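You operate a simulated robot arm through the tools that you are given. There is no shell and no other tool. Be economical: measure what you need, move in short steps, check, and stop when the job is done.

Carry out the task below with a simulated robot arm. There is one attempt and no reset: what you move stays moved.

TASK
Put one of the blue cards from the left end of the shade table on the lower shelf of the shade table. Put one of the orange cards from the left end of the shade table on the white wrap sheet on the top of the carpeted bench. Put the green sleeve on the lower shelf of the panel table. Fetch the clear bag and set it on the top of the grey cabinet. Open the bushing drawer, put the short rod from the inside of the bushing drawer on top of the white socket on the near end of the carpeted bench, then shut the drawer. Put the small teal ring on the top of the carpeted bench away on the shelf of the side table. Fetch the teal sleeve and set it on the gold eyelet. Do these in any order.

The check looks at the end state, three seconds after you hand in, the way a careful person would. Anything else that was tipped, shoved, dropped, spilled or broken makes it a failure. Flat cloth is picked up by pressing the open fingertips on it (5 to 10 N) and closing them slowly along it; thin cloth reads only 2 to 8 mm in the jaws.

THE ROBOT
A 7-joint arm with a fingered hand on a trunk, on a base that drives. Base frame: it is fixed to the floor where the robot stands at the start and does not move with it; the origin is under the middle of the robot, x ahead of it, y to its left, z up; the surface under the hand at the start is at about z = 820. Units: mm, degrees, N and s.
With the tool pointing down near the work surface it reaches from about 400 to 720 mm from the robot's upright axis, wherever it stands. Its first joint turns from -166.0 to 166.0 degrees. Places, roughly: blue card (8x5x3 cm) [600, 0, 800]; bushing drawer [-2700, -400, 700]; clear bag [-2500, 250, 750]; gold eyelet (4x4x2 cm) [-2700, 800, 800]; green sleeve (3x3x6 cm) [-2500, 400, 800]; lower shelf of the panel table [-800, 900, 200]; lower shelf of the shade table [600, -200, 200]; orange card (8x5x3 cm) [600, -100, 800]; shelf of the side table [-4200, -1900, 400]; short rod (4x4x4 cm) [-2800, -500, 700]; small teal ring (3x3x2 cm) [-3000, -500, 800]; teal sleeve (3x3x2 cm) [-3200, 1500, 800]; top of the grey cabinet [-4900, 1900, 900]; white socket [-3000, 1250, 750]; wrap sheet (20x10x3 cm) [-3100, -200, 800]. Payload 3.4 kg.
The tool frame sits at the grasp point between the pads (the TCP): z along the fingers, y along the line on which they close. The tips reach 25 mm beyond it. Largest opening 88 mm; the body of the gripper starts 29 mm behind the TCP. The gripper is a hand of 3 fingers: y runs from the thumb to the fingers, the wrist lies at [-13, -106, -174] in the tool frame, and closing takes about 1.5 s.
Orientation is that of the tool frame in the base frame, as a unit quaternion [x, y, z, w]. With the fingers straight down and the wrist toward the robot, the tool's x, y and z point along [0, 1, 0], [1, 0, 0] and [0, 0, -1] of the base frame.

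THE INTERFACE
- The arm moves only by the tool move_arm. Its argument "series" is a list of rows, each a list of 7 numbers: the turn, a rotation vector about the base's x, y, z in degrees, then the shift along the base's x, y, z in mm, then the finger opening in mm, from 0 to 88. In form: [[ax, ay, az, x, y, z, claw], ...]. A call has 1 to 12 rows; each row is the pose to reach, as a shift and turn from the pose commanded when the call began. Rows are played at 5 a second. More than 50 mm and 8.6 degrees between two rows, or a gripper value outside its range, and nothing of the call is played. A pose out of reach is approached as far as the arm can. The call stops where the force on the tool passes 40 N (or 10 N more than at its start, if that is more) or the arm is blocked; 0.2 s more then pass. Each finger travels about 72 mm/s and halts on what it meets, pressing with about 31 N; the grip force reading is that of the motor and also rises with nothing between the fingers. The clock runs only during rows and for 0.2 s after the last one: add rows that repeat a pose to give the fingers time. It gives the time, the measured TCP pose, the force on the tool (base axes), the opening and the grip force at its end, in the units of the frame above (readings bear some noise), with the torque about the TCP (base axes, N m) and any sound that the robot's microphone picked up, and new pictures: "show" is both (left out), scene, wrist or none.
- Cameras (640 x 400 px; columns grow to the right, rows downward): "scene" is now at [26.1, 127.3, 1436.6]; the picture's right is [-0.27, -0.96, 0.00], its down [-0.74, 0.20, -0.65] and it looks along [0.62, -0.17, -0.76] (base axes); focal length 295 px, centre (320, 200). "wrist" rides on the gripper at [58, -85, -99] in the tool frame; the picture's right is [-0.67, 0.35, -0.66], its down [-0.69, -0.63, 0.37] and it looks along [-0.29, 0.69, 0.66] (tool axes); focal length 261 px, centre (320, 200). There is no depth. A picture from a camera that has moved, and an enlarged one, comes with that camera's place and axes in the base frame and with its lens. The place of the scene camera against the robot may be out by one fixed shift of up to 25 mm in any direction.
- slide_trunk(by): slides the trunk up (or, below 0, down) by that many mm; the arm and the scene camera ride with it, the base frame stays. It gives what a move gives, with no picture.
- drive_base(legs): drives the robot by 1 to 6 legs, each [ahead, left, turn to the left] in mm, mm and degrees, along the robot's own axes; the way and the turn of a leg run together, so that a leg with both is an arc; at most 1500 mm and 180 degrees a leg. The arm and the cameras ride along, it lands a little off, and it stops where it bumps. It gives what a move gives, and a new picture of the scene camera.
- preshape(shape): the hand has 3 fingers and takes this shape, open, in about a second: jaw (thumb against the fingers, like two jaws); tri (thumb and two fingers); tip (a fingertip pinch); poke (one finger out to press); point (the index stretched); flat (the hand flat); cup (the hand cupped); fist (a fist). The gripper value then closes the fingers along that shape, each until it touches; the sizes above hold for jaw. It gives what a move gives, with no picture.
- aim_head(pan, tilt): turns the head with the scene camera to pan (to the left, within 155 degrees either way) and tilt (down, from -29 to 69), counted from straight ahead of the robot. It gives what a move gives, and a new picture of the scene camera.
- close_up(camera, box): a new picture of the part [left, top, right, bottom] of that camera's present view, enlarged. The clock stands still meanwhile.
- sign_off(): hands the job in; it is judged then, once.

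Work in short steps. Places have to be worked out from the pictures, the camera data and where the tool is seen: move nearer, look again, correct. Check each grasp and each placing, and mend what went wrong. You have 483 turns and 360 pictures in all, those below and enlarged ones among them. Open the gripper and draw the arm clear of the work before you hand the job in, unless the task says otherwise.

The tools are called after "Request:" as a command line: name --pt "numbers of a row" for each row, then --argument value for the rest, lists and objects as JSON in quotes. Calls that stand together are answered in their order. move_arm: Moves the arm, as the interface text tells. Its arguments: {"type":"object","properties":{"series":{"type":"array","items":{"type":"array","items":{"type":"number"}}},"show":{"type":"string","enum":["both","scene","wrist","none"]}},"required":["series"]} The other tools are called the same way: slide_trunk (by) slides the trunk up or down; preshape (shape) gives the hand a shape; drive_base (legs) drives the base; aim_head (pan, tilt) turns the head that bears the scene camera; close_up (camera, box) takes an enlarged picture of a part of a camera's view; sign_off () hands the job in.

At the start:

```text
time_s: 0.0
ee_pos: [399.5, -11.5, 1084.5]
tcp_rot: [0.708, 0.707, 0.0, 0.0]
wrist_force: [-0.4, 0.2, -0.8]
wrist_torque: [-0.02, 0.02, -0.04]
opening: 87.6
finger_force: 0.0
shape: jaw
trunk travel left (down, up): [-450.0, 140.0]
robot x, y, heading: [3.1, -1.7, -0.1]
head pan, tilt: [-15.5, 49.7]
```

scene: 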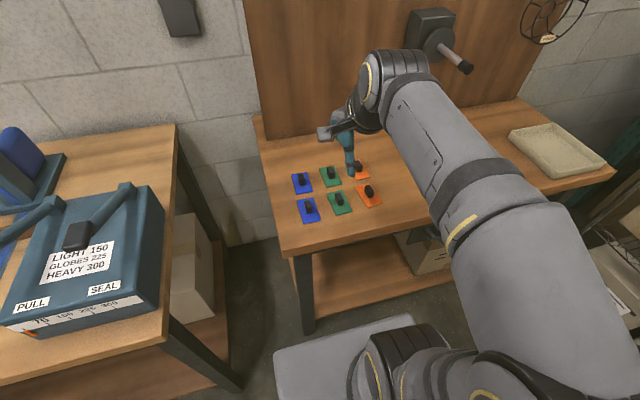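
wrist: 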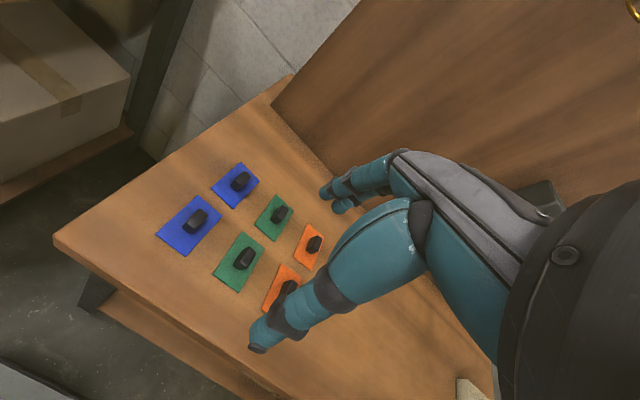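

I'll look closely at the cards first, to see what their grips look like.

Request:
close_up --camera "scene" --box '[270, 140, 430, 240]'

Request:
close_up --camera "wrist" --box '[140, 140, 380, 340]'

Request:
aim_head --pan -15 --tilt 20

```text
4.00 times, centred on (350, 190) of scene
camera zoom: at [26.1, 127.3, 1436.6], right [-0.27, -0.96, 0.0], down [-0.74, 0.2, -0.65], along [0.62, -0.17, -0.76], focal length 1179 px, centre (200, 240)
```

zoom: 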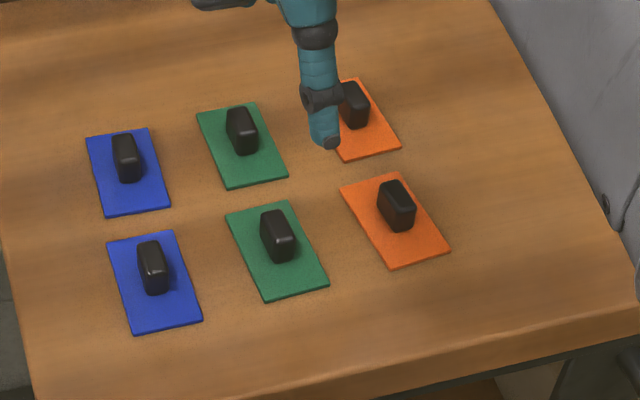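

```text
2.00 times, centred on (260, 240) of wrist
camera zoom: at [313.6, 45.1, 1183.9], right [0.35, -0.67, 0.66], down [-0.63, -0.69, -0.37], along [0.69, -0.29, -0.66], focal length 521 px, centre (440, 120)
```

zoom: 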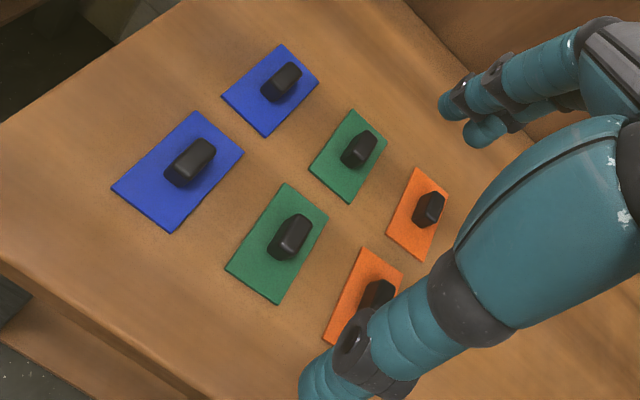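

```text
time_s: 0.9
ee_pos: [399.0, -12.1, 1082.6]
tcp_rot: [0.707, 0.707, 0.001, 0.0]
wrist_force: [0.1, -0.4, 0.0]
wrist_torque: [0.01, 0.01, -0.04]
opening: 87.5
finger_force: 0.1
shape: jaw
trunk travel left (down, up): [-450.0, 140.0]
robot x, y, heading: [-0.5, -0.7, 0.2]
head pan, tilt: [-15.0, 20.0]
camera scene: at [41.6, 123.9, 1481.8], right [-0.26, -0.97, 0.0], down [-0.33, 0.09, -0.94], along [0.91, -0.24, -0.34], focal length 295 px, centre (320, 200)
```

scene: 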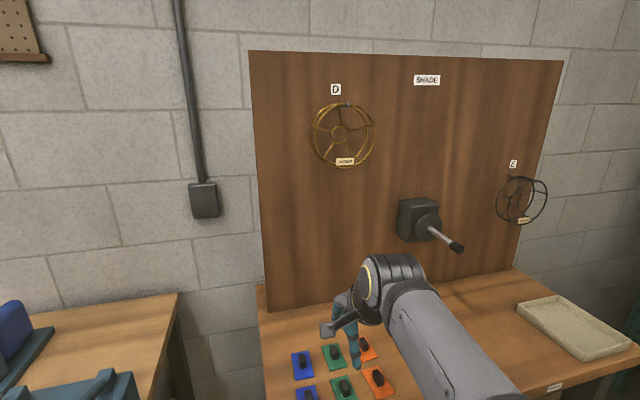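

The knobs are thin across y, so I will turn the hand 90° to pinch them across y. I'm moving over the near blue card, judged to be at about [480, 36].

Request:
move_arm --pt "0 0 8 7 4 -10 80" --pt "0 0 16 14 8 -20 80" --pt "0 0 24 21 12 -30 80" --pt "0 0 32 28 16 -40 80" --pt "0 0 40 35 20 -50 80" --pt "0 0 48 42 24 -60 80" --pt "0 0 56 49 28 -70 80" --pt "0 0 64 56 32 -80 80" --pt "0 0 72 63 36 -90 80" --pt "0 0 80 70 42 -100 80" --pt "0 0 86 80 46 -110 80" --pt "0 0 86 80 46 -110 80"

Request:
aim_head --pan -10 --tilt 58

```text
time_s: 3.5
ee_pos: [479.8, 34.7, 974.7]
tcp_rot: [0.034, 0.999, -0.001, 0.0]
wrist_force: [-0.5, -0.1, -0.1]
wrist_torque: [0.0, 0.01, -0.01]
opening: 80.8
finger_force: 0.1
shape: jaw
trunk travel left (down, up): [-450.0, 140.0]
robot x, y, heading: [-1.6, -0.5, 0.1]
head pan, tilt: [-15.0, 20.0]
camera scene: at [41.8, 123.9, 1481.9], right [-0.26, -0.97, 0.0], down [-0.33, 0.09, -0.94], along [0.91, -0.24, -0.34], focal length 295 px, centre (320, 200)
camera wrist: at [415.2, -47.2, 1073.9], right [0.69, 0.3, 0.66], down [0.64, -0.67, -0.37], along [0.33, 0.67, -0.66], focal length 261 px, centre (320, 200)
```

scene: 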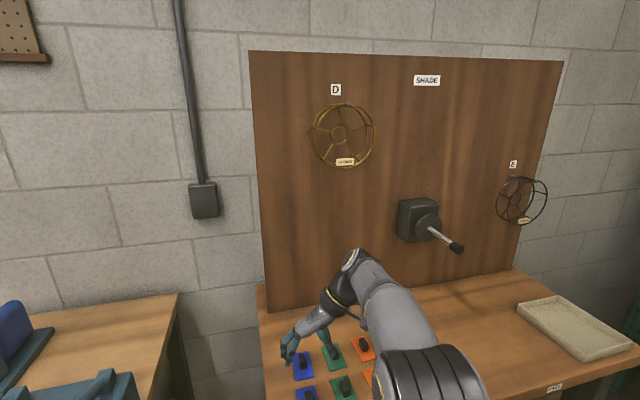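
wrist: 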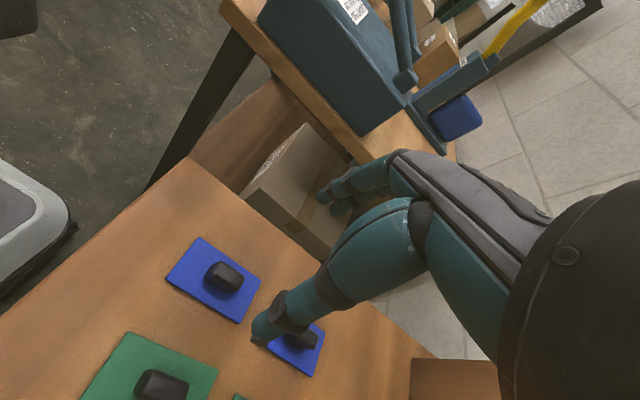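

```text
time_s: 4.6
ee_pos: [477.3, 35.4, 975.6]
tcp_rot: [0.036, 0.999, 0.001, 0.0]
wrist_force: [0.2, -0.4, -0.4]
wrist_torque: [-0.02, -0.01, -0.02]
opening: 80.7
finger_force: 0.0
shape: jaw
trunk travel left (down, up): [-450.0, 140.0]
robot x, y, heading: [0.3, 1.2, 0.1]
head pan, tilt: [-10.0, 58.0]
camera scene: at [19.6, 136.0, 1426.1], right [-0.17, -0.98, 0.0], down [-0.83, 0.15, -0.53], along [0.52, -0.09, -0.85], focal length 295 px, centre (320, 200)
```

scene: 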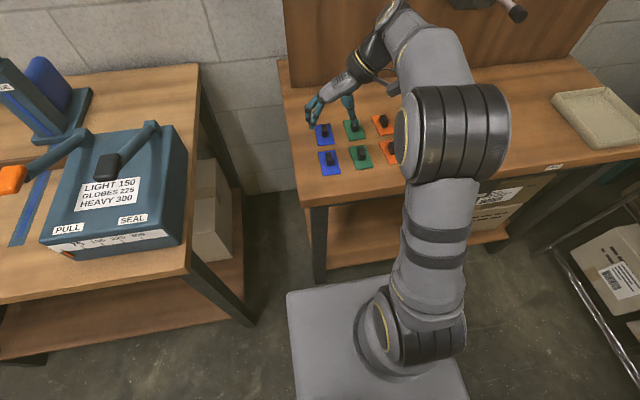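

Triangulating from two wrist views puts the near blue knob at about [476, 37, 839], with the table near 820. I'm descending over it.

Request:
move_arm --pt "0 0 0 -2 2 -40 64" --pt "0 0 0 -2 2 -80 64" --pt "0 0 0 -2 2 -110 64" --pt "0 0 0 -2 2 -110 64"

Request:
close_up --camera "scene" --box '[290, 80, 410, 180]'

```text
time_s: 5.6
ee_pos: [476.5, 37.1, 863.7]
tcp_rot: [0.035, 0.999, -0.001, 0.0]
wrist_force: [0.0, 0.0, -0.6]
wrist_torque: [0.02, -0.01, -0.03]
opening: 64.3
finger_force: 0.1
shape: jaw
trunk travel left (down, up): [-450.0, 140.0]
robot x, y, heading: [1.1, 2.7, -0.2]
head pan, tilt: [-10.0, 58.0]
camera scene: at [19.6, 136.0, 1426.1], right [-0.17, -0.98, 0.0], down [-0.84, 0.15, -0.53], along [0.52, -0.09, -0.85], focal length 295 px, centre (320, 200)
camera wrist: at [412.1, -45.2, 962.7], right [0.69, 0.3, 0.66], down [0.64, -0.68, -0.37], along [0.33, 0.67, -0.66], focal length 261 px, centre (320, 200)
```

scene: 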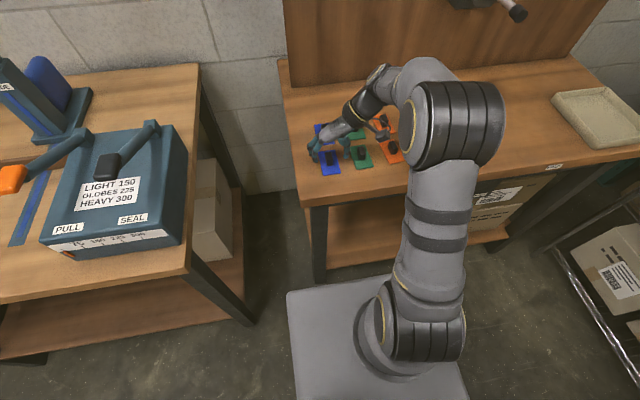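
wrist: 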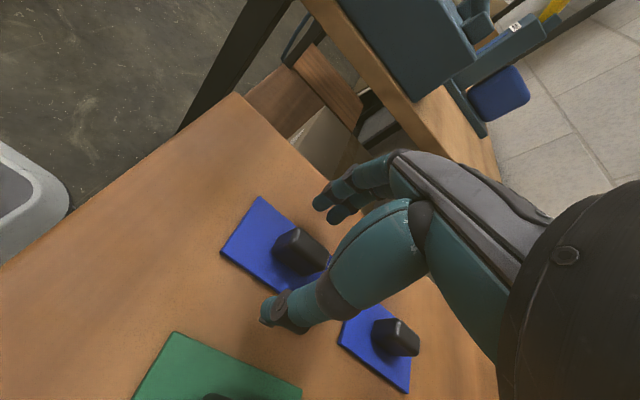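

```text
4.00 times, centred on (350, 130) of scene
camera zoom: at [19.6, 136.0, 1426.1], right [-0.17, -0.98, 0.0], down [-0.84, 0.15, -0.53], along [0.52, -0.09, -0.85], focal length 1179 px, centre (200, 480)
```

zoom: 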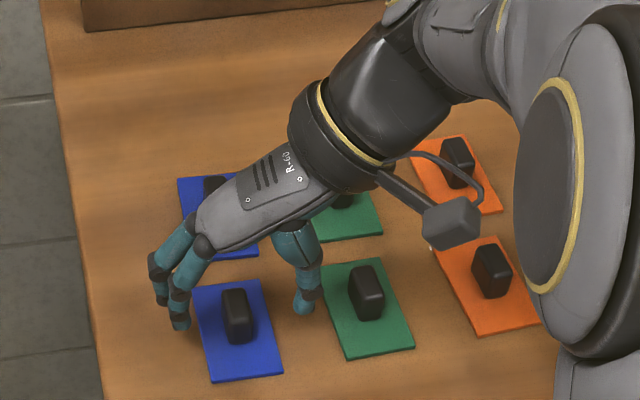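

The knob is between the thumb and fingers. I'm going down 14 mm and closing.

Request:
move_arm --pt "0 0 0 0 0 -7 64" --pt "0 0 0 0 0 -14 64" --pt "0 0 0 0 0 -14 40" --pt "0 0 0 0 0 -14 20" --pt "0 0 0 0 0 -14 5" --pt "0 0 0 0 0 -14 5" --pt "0 0 0 0 0 -14 5" --pt "0 0 0 0 0 -14 5" --show "none"

Request:
close_up --camera "scene" --box '[290, 80, 410, 180]'

```text
time_s: 7.4
ee_pos: [476.9, 37.0, 848.8]
tcp_rot: [0.035, 0.999, 0.0, 0.0]
wrist_force: [1.0, 0.2, 0.5]
wrist_torque: [0.0, -0.01, -0.02]
opening: 10.9
finger_force: 30.9
shape: jaw
trunk travel left (down, up): [-450.0, 140.0]
robot x, y, heading: [2.0, -0.3, 0.0]
head pan, tilt: [-10.0, 58.0]
```

```text
4.00 times, centred on (350, 130) of scene
camera zoom: at [19.6, 136.1, 1426.1], right [-0.17, -0.98, 0.0], down [-0.84, 0.15, -0.53], along [0.52, -0.09, -0.85], focal length 1179 px, centre (200, 480)
```

zoom: 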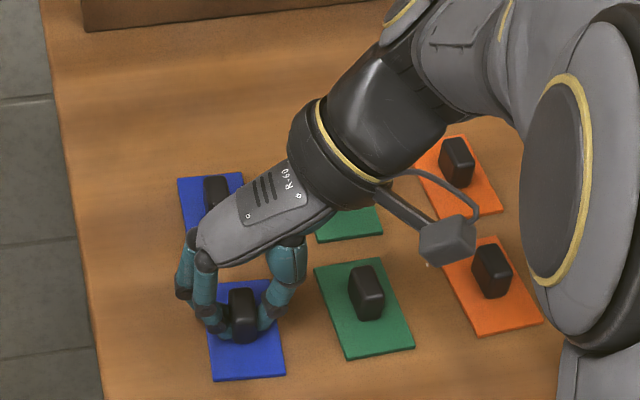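

The knob is gripped (10.9 mm). I'm lifting it and checking that it holds.

Request:
move_arm --pt "0 0 0 0 0 15 0" --pt "0 0 0 0 0 50 0" --pt "0 0 0 0 0 90 0" --pt "0 0 0 0 0 90 0"

```text
time_s: 8.4
ee_pos: [476.2, 38.1, 940.7]
tcp_rot: [0.035, 0.999, -0.001, 0.0]
wrist_force: [-0.1, 0.3, -0.6]
wrist_torque: [-0.02, 0.0, 0.01]
opening: 11.0
finger_force: 31.0
shape: jaw
trunk travel left (down, up): [-450.0, 140.0]
robot x, y, heading: [3.4, 1.3, -0.0]
head pan, tilt: [-10.0, 58.0]
camera scene: at [19.5, 136.1, 1426.1], right [-0.17, -0.98, 0.0], down [-0.84, 0.15, -0.53], along [0.52, -0.09, -0.85], focal length 295 px, centre (320, 200)
camera wrist: at [412.1, -44.4, 1040.0], right [0.69, 0.3, 0.66], down [0.64, -0.68, -0.37], along [0.33, 0.67, -0.66], focal length 261 px, centre (320, 200)
```

scene: 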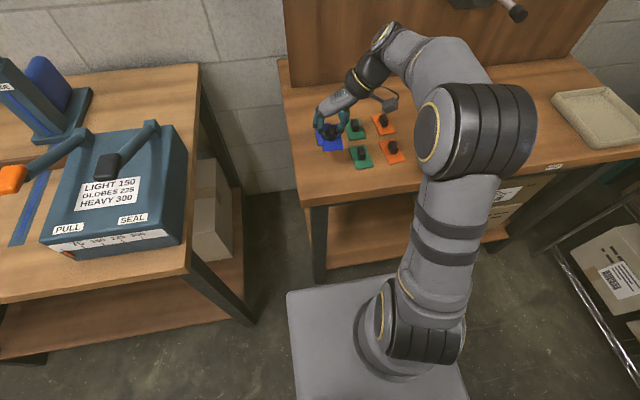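
wrist: 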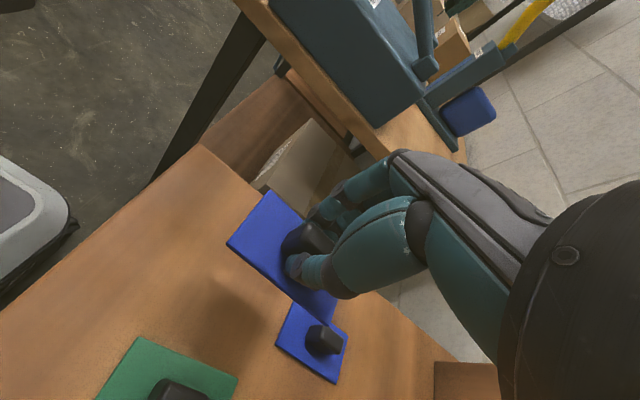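

The card is held level. I'm backing away from the table 450 mm, then lowering the trunk.

Request:
drive_base --legs '[[-450, 0, 0]]'

Request:
slide_trunk --by -440

Request:
aim_head --pan -10 --tilt 40

```text
time_s: 11.1
ee_pos: [23.4, 39.3, 940.1]
tcp_rot: [0.031, 1.0, 0.0, 0.0]
wrist_force: [0.2, -0.5, -0.3]
wrist_torque: [0.0, -0.02, -0.01]
opening: 11.3
finger_force: 30.8
shape: jaw
trunk travel left (down, up): [-450.0, 140.0]
robot x, y, heading: [-451.3, -0.3, 0.0]
head pan, tilt: [-10.0, 58.0]
camera scene: at [-433.4, 134.9, 1426.1], right [-0.17, -0.99, 0.0], down [-0.84, 0.14, -0.53], along [0.52, -0.09, -0.85], focal length 295 px, centre (320, 200)
```

scene: 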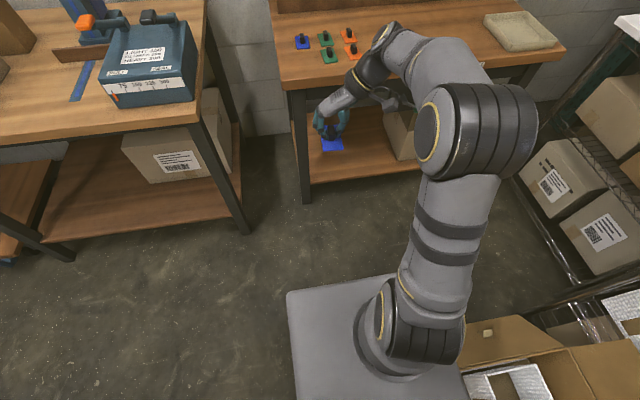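

```text
refused: -440 is not a number from -400 to 400
```

```text
time_s: 11.9
ee_pos: [24.9, 39.0, 940.3]
tcp_rot: [0.033, 0.999, 0.0, 0.0]
wrist_force: [0.3, 0.0, -0.9]
wrist_torque: [-0.02, -0.01, -0.01]
opening: 11.2
finger_force: 30.9
shape: jaw
trunk travel left (down, up): [-450.0, 140.0]
robot x, y, heading: [-452.6, -5.8, 0.4]
head pan, tilt: [-10.0, 40.0]
camera scene: at [-417.4, 132.2, 1450.4], right [-0.17, -0.99, 0.0], down [-0.63, 0.11, -0.77], along [0.75, -0.13, -0.64], focal length 295 px, centre (320, 200)
```

scene: 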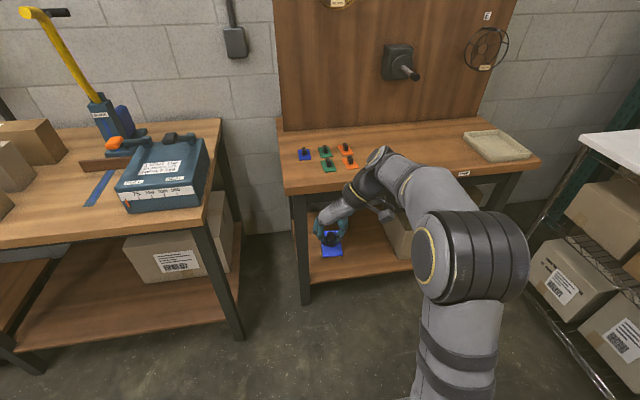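

I need the shelf's real height and front edge, so I'm zooming in on it and lowering the trunk.

Request:
close_up --camera "scene" --box '[260, 160, 420, 310]'

Request:
slide_trunk --by -400

Request:
aim_head --pan -10 --tilt 35

```text
2.67 times, centred on (340, 235) of scene
camera zoom: at [-417.4, 132.2, 1450.4], right [-0.17, -0.99, 0.0], down [-0.63, 0.11, -0.77], along [0.75, -0.13, -0.64], focal length 786 px, centre (267, 107)
```

zoom: 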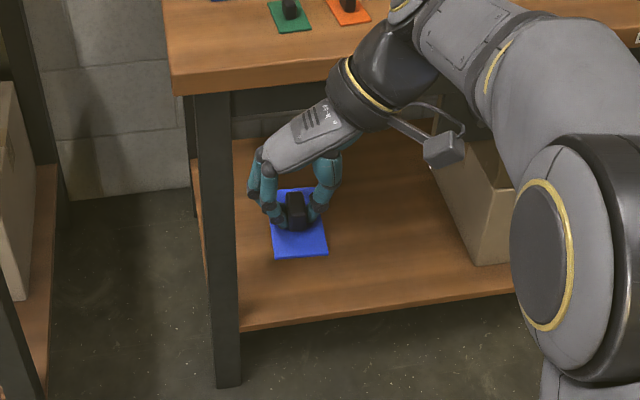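

```text
time_s: 15.8
ee_pos: [24.3, 39.1, 541.0]
tcp_rot: [0.032, 0.999, 0.0, 0.0]
wrist_force: [-0.3, -0.3, 0.3]
wrist_torque: [-0.02, 0.03, -0.03]
opening: 11.0
finger_force: 31.1
shape: jaw
trunk travel left (down, up): [-50.0, 540.0]
robot x, y, heading: [-449.8, -1.4, 0.3]
head pan, tilt: [-10.0, 40.0]
```

```text
time_s: 16.4
ee_pos: [24.4, 38.9, 539.6]
tcp_rot: [0.033, 0.999, 0.001, 0.0]
wrist_force: [0.4, -0.3, -0.2]
wrist_torque: [0.01, 0.01, 0.01]
opening: 11.3
finger_force: 31.1
shape: jaw
trunk travel left (down, up): [-50.0, 540.0]
robot x, y, heading: [-453.1, -2.7, 0.4]
head pan, tilt: [-10.0, 35.0]
camera scene: at [-414.3, 131.7, 1058.0], right [-0.17, -0.99, 0.0], down [-0.57, 0.1, -0.82], along [0.81, -0.14, -0.57], focal length 295 px, centre (320, 200)
```

scene: 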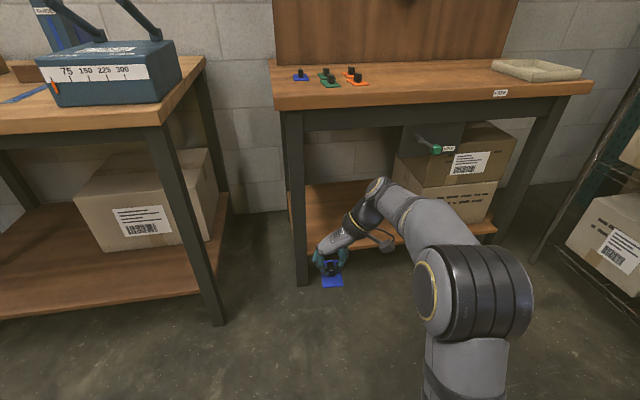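

The shelf top is at about z=218 with its front edge near x=430. I'm checking the item hanging under the table top.

Request:
close_up --camera "scene" --box '[270, 80, 530, 290]'

```text
1.90 times, centred on (400, 185) of scene
camera zoom: at [-414.3, 131.7, 1058.0], right [-0.17, -0.99, 0.0], down [-0.57, 0.1, -0.82], along [0.81, -0.14, -0.57], focal length 562 px, centre (168, 229)
```

zoom: 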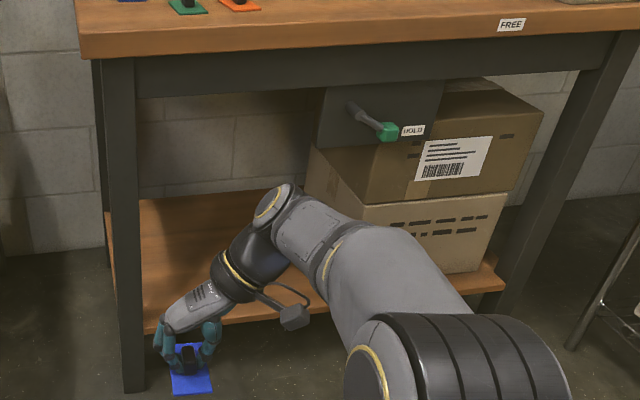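

A lever box hangs under the top near y<-320, so I will stay near y≈-60. I'm lowering the trunk the rest of the way, and turning the wrist toward the robot while lowering the hand here in free space.

Request:
slide_trunk --by -45

Request:
move_arm --pt "0 0 -8 2 -8 -12 0" --pt "0 0 -16 4 -16 -24 0" --pt "0 0 -24 6 -24 -36 0" --pt "0 0 -32 8 -32 -48 0" --pt "0 0 -40 10 -40 -60 0" --pt "0 0 -48 12 -48 -72 0" --pt "0 0 -56 14 -56 -84 0" --pt "0 0 -64 16 -64 -96 0" --pt "0 0 -72 18 -72 -108 0" --pt "0 0 -80 20 -80 -120 0" --pt "0 0 -86 20 -90 -130 0" --pt "0 0 -86 20 -90 -130 0"

```text
time_s: 17.3
ee_pos: [23.9, 37.9, 494.8]
tcp_rot: [0.033, 0.999, 0.0, 0.001]
wrist_force: [0.6, -0.8, 0.3]
wrist_torque: [-0.03, 0.01, -0.02]
opening: 11.4
finger_force: 30.9
shape: jaw
trunk travel left (down, up): [-5.0, 585.0]
robot x, y, heading: [-453.0, -2.4, 0.3]
head pan, tilt: [-10.0, 35.0]
```

```text
time_s: 19.9
ee_pos: [42.2, -51.9, 365.1]
tcp_rot: [0.705, 0.709, 0.0, 0.0]
wrist_force: [-0.2, 0.5, -1.1]
wrist_torque: [0.03, 0.0, 0.0]
opening: 11.3
finger_force: 30.9
shape: jaw
trunk travel left (down, up): [-5.0, 585.0]
robot x, y, heading: [-454.6, -0.8, 0.4]
head pan, tilt: [-10.0, 35.0]
camera scene: at [-414.3, 131.6, 1013.0], right [-0.17, -0.99, 0.0], down [-0.57, 0.1, -0.82], along [0.81, -0.14, -0.57], focal length 295 px, centre (320, 200)
camera wrist: at [-42.4, 4.4, 464.7], right [0.35, -0.67, 0.66], down [-0.63, -0.69, -0.37], along [0.7, -0.28, -0.66], focal length 261 px, centre (320, 200)
```

scene: 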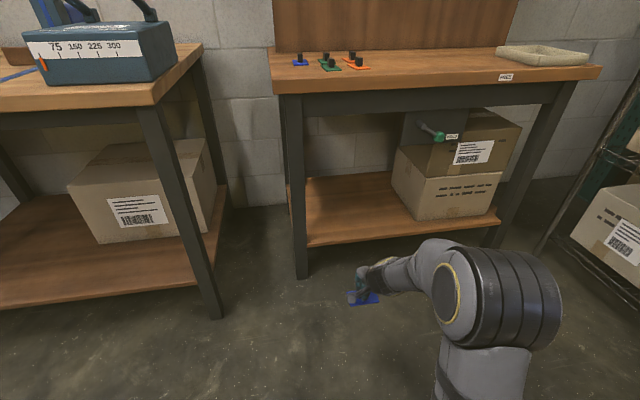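
wrist: 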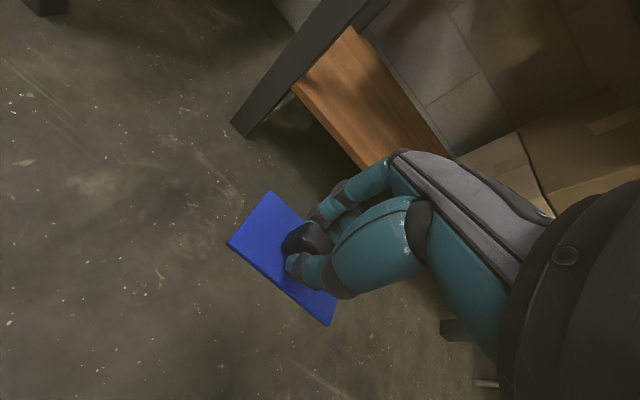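

The arm is low and compact. I'm driving forward 430 mm so the hand comes in over the shelf.

Request:
drive_base --legs '[[430, 0, 0]]'

Request:
move_arm --pt "0 0 0 0 0 0 0" --show "wrist"

```text
time_s: 22.5
ee_pos: [470.2, -47.0, 365.2]
tcp_rot: [0.704, 0.711, 0.0, 0.001]
wrist_force: [-0.3, -0.4, 0.1]
wrist_torque: [-0.05, 0.01, -0.03]
opening: 10.9
finger_force: 30.9
shape: jaw
trunk travel left (down, up): [-5.0, 585.0]
robot x, y, heading: [-27.7, 4.6, 0.6]
head pan, tilt: [-10.0, 35.0]
camera scene: at [11.3, 135.0, 1013.0], right [-0.16, -0.99, 0.0], down [-0.57, 0.09, -0.82], along [0.81, -0.13, -0.57], focal length 295 px, centre (320, 200)
```

scene: 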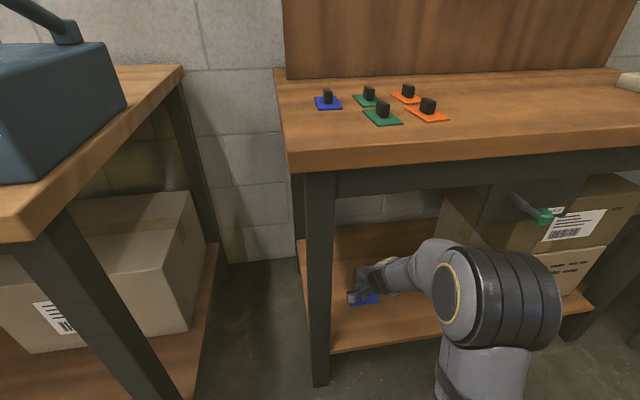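

```text
time_s: 22.9
ee_pos: [469.5, -46.8, 364.2]
tcp_rot: [0.703, 0.711, 0.001, 0.0]
wrist_force: [0.1, 0.5, -0.1]
wrist_torque: [0.0, -0.02, 0.01]
opening: 11.3
finger_force: 30.4
shape: jaw
trunk travel left (down, up): [-5.0, 585.0]
robot x, y, heading: [-25.5, 2.3, 0.3]
head pan, tilt: [-10.0, 35.0]
camera wrist: at [383.8, 9.4, 464.9], right [0.36, -0.67, 0.66], down [-0.62, -0.69, -0.37], along [0.7, -0.28, -0.66], focal length 261 px, centre (320, 200)
```

wrist: 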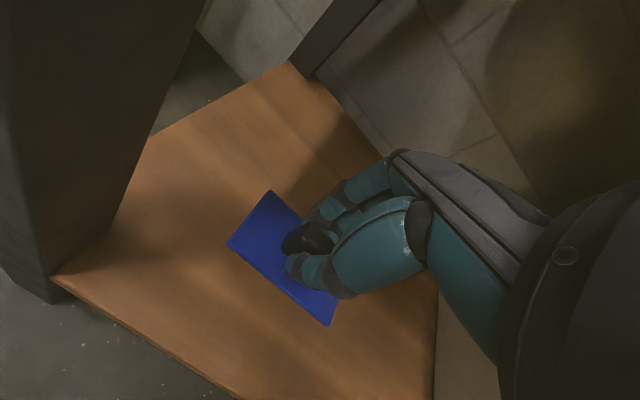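

The card is over the shelf. I'm going in 40 mm further and lowering toward z≈262.

Request:
move_arm --pt "0 0 0 15 -5 -25 0" --pt "0 0 0 30 -10 -50 0" --pt "0 0 0 40 -15 -75 0" --pt "0 0 0 40 -15 -95 0" --pt "0 0 0 40 -15 -103 0" --pt "0 0 0 40 -15 -103 0" --show "both"

```text
time_s: 24.3
ee_pos: [510.5, -61.7, 263.9]
tcp_rot: [0.704, 0.711, 0.0, 0.0]
wrist_force: [0.0, -0.4, -0.2]
wrist_torque: [-0.02, -0.01, -0.01]
opening: 11.1
finger_force: 31.1
shape: jaw
trunk travel left (down, up): [-5.0, 585.0]
robot x, y, heading: [-25.6, 3.1, 0.6]
head pan, tilt: [-10.0, 35.0]
camera scene: at [11.3, 135.0, 1013.0], right [-0.16, -0.99, 0.0], down [-0.57, 0.09, -0.82], along [0.81, -0.13, -0.57], focal length 295 px, centre (320, 200)
camera wrist: at [423.4, -5.7, 362.3], right [0.36, -0.67, 0.66], down [-0.62, -0.69, -0.37], along [0.7, -0.28, -0.66], focal length 261 px, centre (320, 200)
```

scene: 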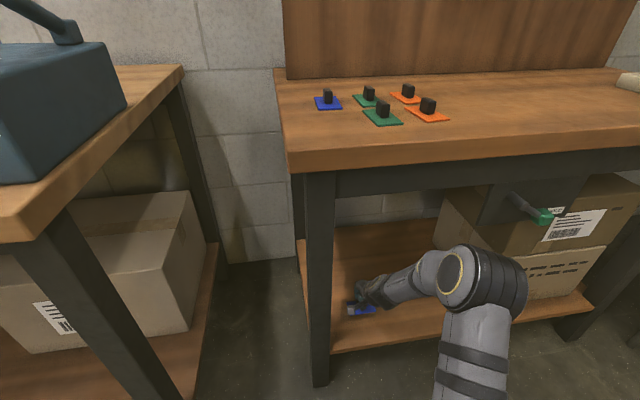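
wrist: 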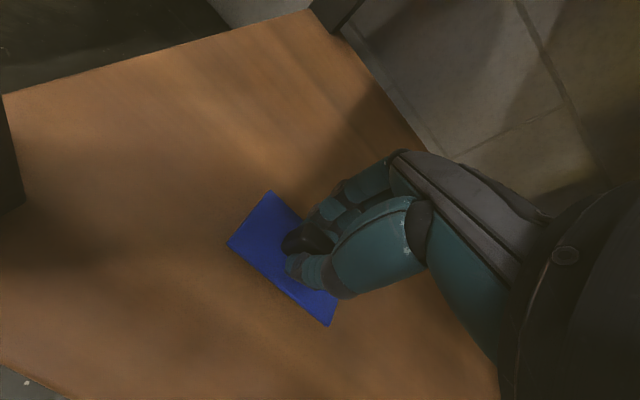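

No contact yet. I'm lowering in small steps.

Request:
move_arm --pt "0 0 0 0 0 -3 0" --pt "0 0 0 0 0 -6 0" --pt "0 0 0 0 0 -9 0" --pt "0 0 0 0 0 -11 0" --show "none"

Request:
move_arm --pt "0 0 0 0 0 -2 0" --pt "0 0 0 0 0 -4 0" --pt "0 0 0 0 0 -6 0" --show "none"

```text
time_s: 25.3
ee_pos: [510.8, -61.2, 251.7]
tcp_rot: [0.704, 0.71, 0.0, 0.001]
wrist_force: [-0.8, -0.6, -0.6]
wrist_torque: [0.0, -0.01, 0.01]
opening: 10.9
finger_force: 31.3
shape: jaw
trunk travel left (down, up): [-5.0, 585.0]
robot x, y, heading: [-23.8, 2.3, 0.7]
head pan, tilt: [-10.0, 35.0]
```

```text
time_s: 26.1
ee_pos: [510.2, -62.7, 245.8]
tcp_rot: [0.703, 0.711, 0.0, 0.0]
wrist_force: [-0.2, 0.4, -0.4]
wrist_torque: [-0.01, 0.0, 0.0]
opening: 11.1
finger_force: 30.8
shape: jaw
trunk travel left (down, up): [-5.0, 585.0]
robot x, y, heading: [-23.8, 2.7, 0.4]
head pan, tilt: [-10.0, 35.0]
```

Still no contact, so I'm continuing down with checks.

Request:
move_arm --pt "0 0 0 0 0 -2 0" --pt "0 0 0 0 0 -4 0" --pt "0 0 0 0 0 -6 0" --show "none"

Request:
move_arm --pt "0 0 0 0 0 0 0" --show "wrist"

```text
time_s: 26.9
ee_pos: [511.4, -61.4, 239.5]
tcp_rot: [0.704, 0.71, 0.0, -0.001]
wrist_force: [0.3, 0.1, -0.4]
wrist_torque: [0.01, -0.02, -0.01]
opening: 10.9
finger_force: 30.3
shape: jaw
trunk travel left (down, up): [-5.0, 585.0]
robot x, y, heading: [-26.5, 0.2, 0.5]
head pan, tilt: [-10.0, 35.0]
```

```text
time_s: 27.3
ee_pos: [509.7, -62.1, 240.0]
tcp_rot: [0.703, 0.711, -0.001, 0.001]
wrist_force: [0.5, 0.0, -0.8]
wrist_torque: [-0.02, 0.04, 0.0]
opening: 10.9
finger_force: 30.8
shape: jaw
trunk travel left (down, up): [-5.0, 585.0]
robot x, y, heading: [-24.8, 4.2, 0.7]
head pan, tilt: [-10.0, 35.0]
camera wrist: at [424.4, -5.5, 338.9], right [0.36, -0.67, 0.66], down [-0.62, -0.69, -0.37], along [0.7, -0.28, -0.66], focal length 261 px, centre (320, 200)
```

wrist: 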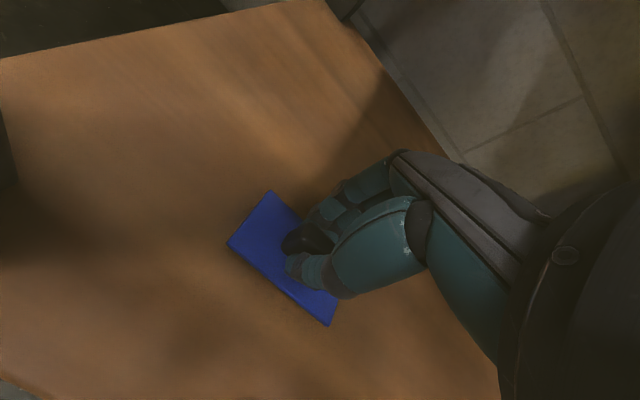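

Still free. The shelf is probably somewhat lower (about 190–215), so I'm continuing down.

Request:
move_arm --pt "0 0 0 0 0 -3 0" --pt "0 0 0 0 0 -6 0" --pt "0 0 0 0 0 -9 0" --pt "0 0 0 0 0 -12 0" --show "none"

Request:
move_arm --pt "0 0 0 0 0 -3 0" --pt "0 0 0 0 0 -6 0" --pt "0 0 0 0 0 -9 0" --show "wrist"

```text
time_s: 28.3
ee_pos: [511.1, -61.4, 229.8]
tcp_rot: [0.703, 0.711, 0.0, 0.002]
wrist_force: [-5.7, 0.6, 20.0]
wrist_torque: [0.04, 0.29, 0.01]
opening: 11.3
finger_force: 31.0
shape: jaw
trunk travel left (down, up): [-5.0, 585.0]
robot x, y, heading: [-28.5, 3.7, 0.5]
head pan, tilt: [-10.0, 35.0]
```

```text
time_s: 28.7
ee_pos: [513.1, -63.0, 230.5]
tcp_rot: [0.704, 0.71, 0.003, 0.004]
wrist_force: [-3.4, 0.0, 22.4]
wrist_torque: [0.11, 0.28, -0.02]
opening: 11.8
finger_force: 31.9
shape: jaw
trunk travel left (down, up): [-5.0, 585.0]
robot x, y, heading: [-25.5, 1.8, 0.6]
head pan, tilt: [-10.0, 35.0]
stopped in row 2: the force on the tool passed its limit at 44 N (the readings are from after the stop); the commanded pose is now the measured one
camera wrist: at [425.4, -6.1, 327.7], right [0.35, -0.67, 0.66], down [-0.62, -0.69, -0.37], along [0.7, -0.28, -0.65], focal length 261 px, centre (320, 200)
```

wrist: 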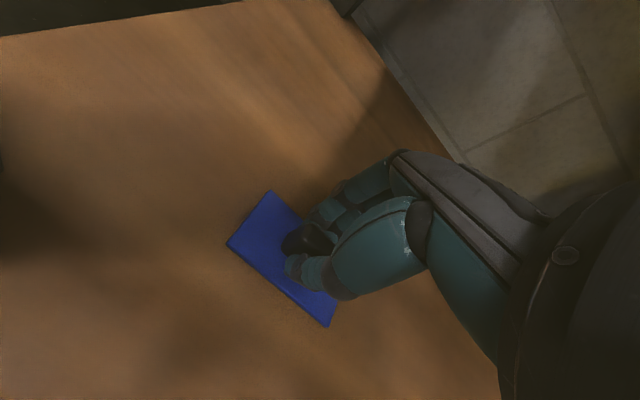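

The card reached the shelf at TCP z≈230. I'm easing up 1 mm, opening, and rising straight up.

Request:
move_arm --pt "0 0 0 0 0 1 11" --pt "0 0 0 0 0 1 30" --pt "0 0 0 0 0 1 60" --pt "0 0 0 0 0 1 60" --pt "0 0 0 0 0 30 60" --pt "0 0 0 0 0 75 60" --pt "0 0 0 0 0 110 60" --show "wrist"

```text
time_s: 30.3
ee_pos: [511.2, -62.4, 338.3]
tcp_rot: [0.704, 0.71, 0.002, 0.002]
wrist_force: [-0.5, -0.3, -0.1]
wrist_torque: [-0.01, -0.03, 0.0]
opening: 59.9
finger_force: 0.0
shape: jaw
trunk travel left (down, up): [-5.0, 585.0]
robot x, y, heading: [-24.4, 2.5, 0.7]
head pan, tilt: [-10.0, 35.0]
camera wrist: at [424.9, -6.7, 437.3], right [0.35, -0.67, 0.66], down [-0.62, -0.69, -0.37], along [0.7, -0.28, -0.66], focal length 261 px, centre (320, 200)
```

wrist: 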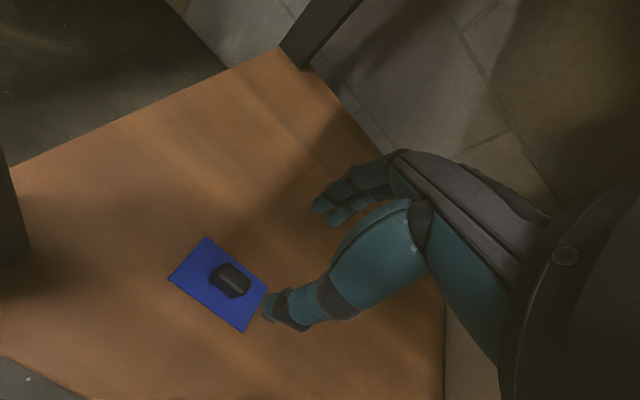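

The blue card lies flat on the shelf. I'm backing out, raising the trunk, and going for the near orange card.

Request:
drive_base --legs '[[-420, 0, 0]]'

Request:
slide_trunk --by 400

Request:
slide_trunk --by 45

Request:
move_arm --pt "0 0 0 -10 -8 30 64" --pt "0 0 8 -20 -16 60 64" --pt "0 0 16 -30 -24 90 64" --pt "0 0 24 -40 -32 120 64" --pt "0 0 32 -50 -40 150 64" --pt "0 0 40 -50 -48 180 64" --pt "0 0 48 -50 -56 200 64" --pt "0 0 56 -50 -64 210 64" --pt "0 0 64 -50 -70 210 64" --pt "0 0 72 -50 -70 210 64" --pt "0 0 80 -50 -70 210 64" --pt "0 0 86 -50 -70 210 64"

```text
time_s: 33.0
ee_pos: [86.7, -64.9, 338.4]
tcp_rot: [0.702, 0.712, 0.002, 0.001]
wrist_force: [0.2, 0.8, -0.3]
wrist_torque: [0.0, 0.02, -0.01]
opening: 59.9
finger_force: 0.0
shape: jaw
trunk travel left (down, up): [-5.0, 585.0]
robot x, y, heading: [-451.8, -3.2, 1.0]
head pan, tilt: [-10.0, 35.0]
camera scene: at [-415.3, 129.7, 1013.0], right [-0.16, -0.99, 0.0], down [-0.57, 0.09, -0.82], along [0.81, -0.13, -0.57], focal length 295 px, centre (320, 200)
```

scene: 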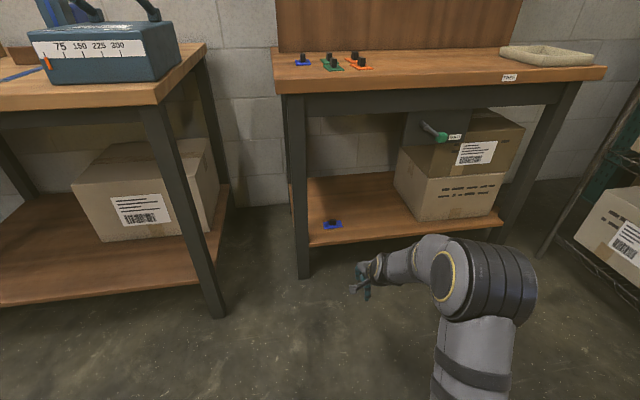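

```text
time_s: 36.8
ee_pos: [86.1, -64.2, 739.1]
tcp_rot: [0.701, 0.713, 0.002, 0.002]
wrist_force: [0.4, -0.1, 0.1]
wrist_torque: [-0.01, 0.01, -0.02]
opening: 59.5
finger_force: 0.1
shape: jaw
trunk travel left (down, up): [-405.0, 185.0]
robot x, y, heading: [-453.3, -1.0, 1.0]
head pan, tilt: [-10.0, 35.0]
```

```text
time_s: 37.6
ee_pos: [87.4, -65.3, 784.0]
tcp_rot: [0.702, 0.712, 0.002, 0.002]
wrist_force: [-0.4, -0.1, -0.1]
wrist_torque: [-0.03, 0.02, 0.04]
opening: 59.7
finger_force: 0.1
shape: jaw
trunk travel left (down, up): [-450.0, 140.0]
robot x, y, heading: [-451.8, -5.7, 0.9]
head pan, tilt: [-10.0, 35.0]
```

```text
time_s: 40.2
ee_pos: [37.3, -134.2, 992.5]
tcp_rot: [0.027, 1.0, 0.002, 0.0]
wrist_force: [0.5, 0.7, -0.2]
wrist_torque: [-0.04, 0.0, -0.02]
opening: 63.6
finger_force: 0.1
shape: jaw
trunk travel left (down, up): [-450.0, 140.0]
robot x, y, heading: [-451.5, -5.6, 0.9]
head pan, tilt: [-10.0, 35.0]
camera scene: at [-415.2, 129.7, 1458.0], right [-0.16, -0.99, 0.0], down [-0.57, 0.09, -0.82], along [0.81, -0.13, -0.57], focal length 295 px, centre (320, 200)
camera wrist: at [-26.6, -217.9, 1092.7], right [0.69, 0.31, 0.66], down [0.65, -0.66, -0.37], along [0.32, 0.68, -0.66], focal length 261 px, centre (320, 200)
```

scene: 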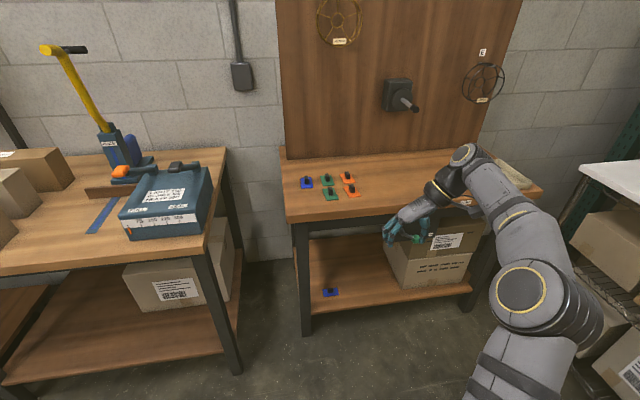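
wrist: 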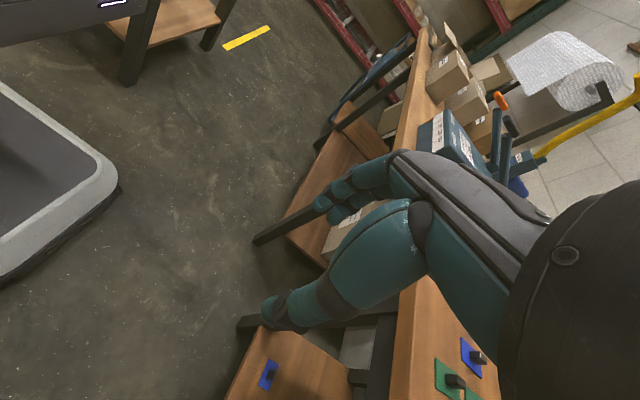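

I'm driving forward 450 mm to bring the hand over the near orange card (about [487, -132]).

Request:
drive_base --legs '[[450, 0, -1]]'

Request:
move_arm --pt "0 0 0 0 0 -25 64" --pt "0 0 0 0 0 -50 64" --show "wrist"

```text
time_s: 43.0
ee_pos: [483.8, -144.3, 993.8]
tcp_rot: [0.039, 0.999, 0.002, 0.0]
wrist_force: [0.0, 0.3, -0.8]
wrist_torque: [-0.01, 0.02, -0.03]
opening: 63.6
finger_force: 0.0
shape: jaw
trunk travel left (down, up): [-450.0, 140.0]
robot x, y, heading: [-0.6, -2.9, -0.4]
head pan, tilt: [-10.0, 35.0]
camera scene: at [38.6, 130.7, 1458.0], right [-0.18, -0.98, 0.0], down [-0.56, 0.1, -0.82], along [0.81, -0.15, -0.57], focal length 295 px, centre (320, 200)
```

scene: 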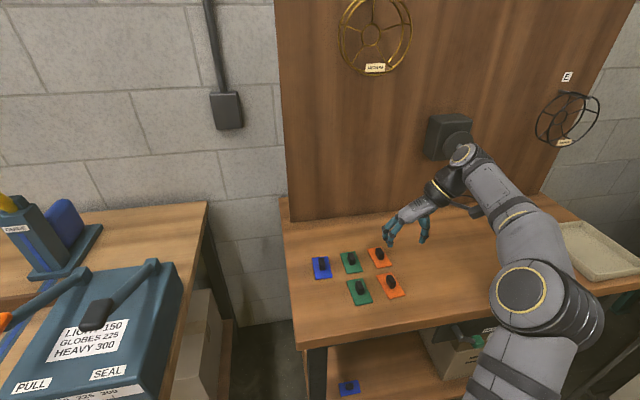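

```text
time_s: 43.6
ee_pos: [483.8, -143.2, 943.5]
tcp_rot: [0.04, 0.999, 0.003, 0.0]
wrist_force: [-1.1, -0.2, -0.1]
wrist_torque: [0.01, -0.04, 0.0]
opening: 63.8
finger_force: 0.1
shape: jaw
trunk travel left (down, up): [-450.0, 140.0]
robot x, y, heading: [1.6, -2.8, -0.5]
head pan, tilt: [-10.0, 35.0]
camera wrist: at [418.8, -225.4, 1043.2], right [0.69, 0.29, 0.66], down [0.63, -0.68, -0.37], along [0.34, 0.67, -0.66], focal length 261 px, centre (320, 200)
```

wrist: 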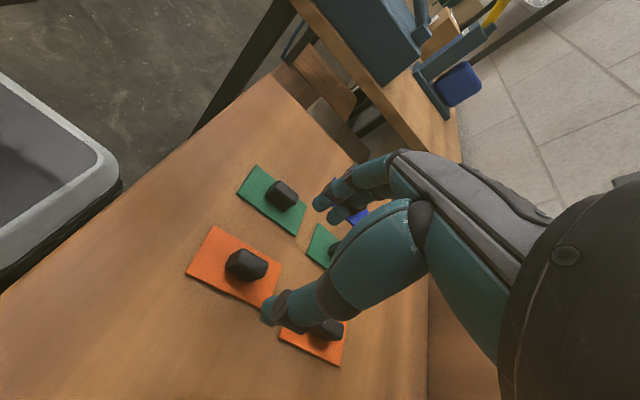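

The orange knob is at about [484.5, -134] and yawed about 7°. I'm aligning, descending to z≈850, and closing.

Request:
move_arm --pt "0 0 5 0 4 -25 60" --pt "0 0 11 1 9 -50 60" --pt "0 0 11 1 9 -80 60" --pt "0 0 11 1 9 -94 60" --pt "0 0 11 1 9 -94 60"

```text
time_s: 44.8
ee_pos: [484.8, -135.6, 849.4]
tcp_rot: [-0.057, 0.998, 0.003, 0.0]
wrist_force: [0.0, 0.5, 0.2]
wrist_torque: [0.02, -0.03, 0.0]
opening: 60.5
finger_force: 0.0
shape: jaw
trunk travel left (down, up): [-450.0, 140.0]
robot x, y, heading: [-0.3, -0.6, -0.4]
head pan, tilt: [-10.0, 35.0]
camera scene: at [38.5, 130.7, 1458.0], right [-0.18, -0.98, 0.0], down [-0.56, 0.1, -0.82], along [0.81, -0.15, -0.57], focal length 295 px, centre (320, 200)
camera wrist: at [436.1, -228.6, 948.6], right [0.63, 0.42, 0.66], down [0.75, -0.55, -0.37], along [0.2, 0.73, -0.66], focal length 261 px, centre (320, 200)
```

scene: 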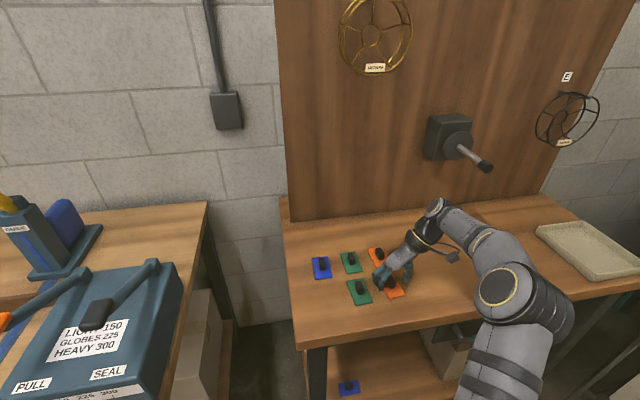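
wrist: 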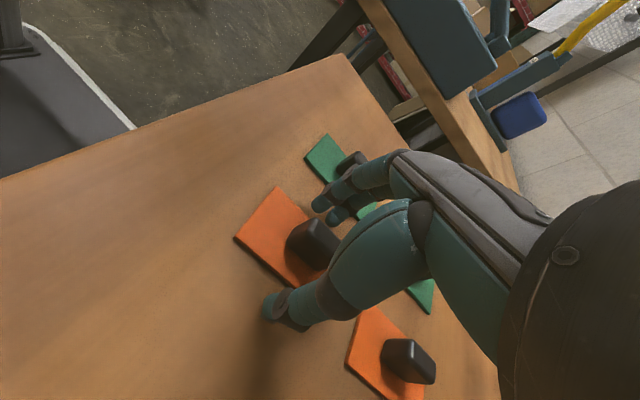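

The knob is between the fingers. I'm closing and lifting.

Request:
move_arm --pt "0 0 0 0 0 0 40" --pt "0 0 0 0 0 0 20" --pt "0 0 0 0 0 0 3" --pt "0 0 0 0 0 0 0" --pt "0 0 0 0 0 0 0" --pt "0 0 0 0 0 0 0" --pt "0 0 0 0 0 15 0" --pt "0 0 0 0 0 50 0" --pt "0 0 0 0 0 95 0" --pt "0 0 0 0 0 95 0"

```text
time_s: 47.0
ee_pos: [485.2, -133.9, 945.3]
tcp_rot: [-0.057, 0.998, 0.003, 0.0]
wrist_force: [-0.5, -0.6, 0.0]
wrist_torque: [0.01, 0.01, 0.03]
opening: 14.9
finger_force: 30.7
shape: jaw
trunk travel left (down, up): [-450.0, 140.0]
robot x, y, heading: [-1.5, -1.8, -0.5]
head pan, tilt: [-10.0, 35.0]
camera scene: at [38.4, 130.8, 1458.0], right [-0.18, -0.98, 0.0], down [-0.56, 0.1, -0.82], along [0.81, -0.15, -0.57], focal length 295 px, centre (320, 200)
camera wrist: at [436.9, -226.9, 1043.7], right [0.63, 0.42, 0.66], down [0.75, -0.55, -0.37], along [0.21, 0.73, -0.66], focal length 261 px, centre (320, 200)
```

scene: 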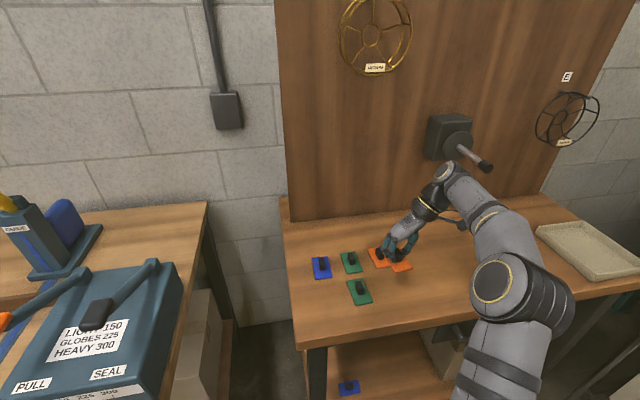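
wrist: 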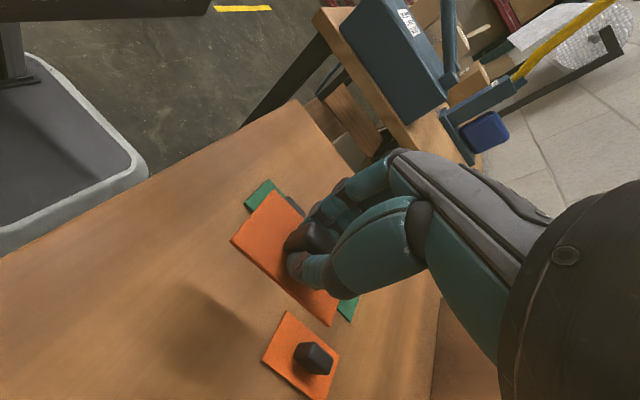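

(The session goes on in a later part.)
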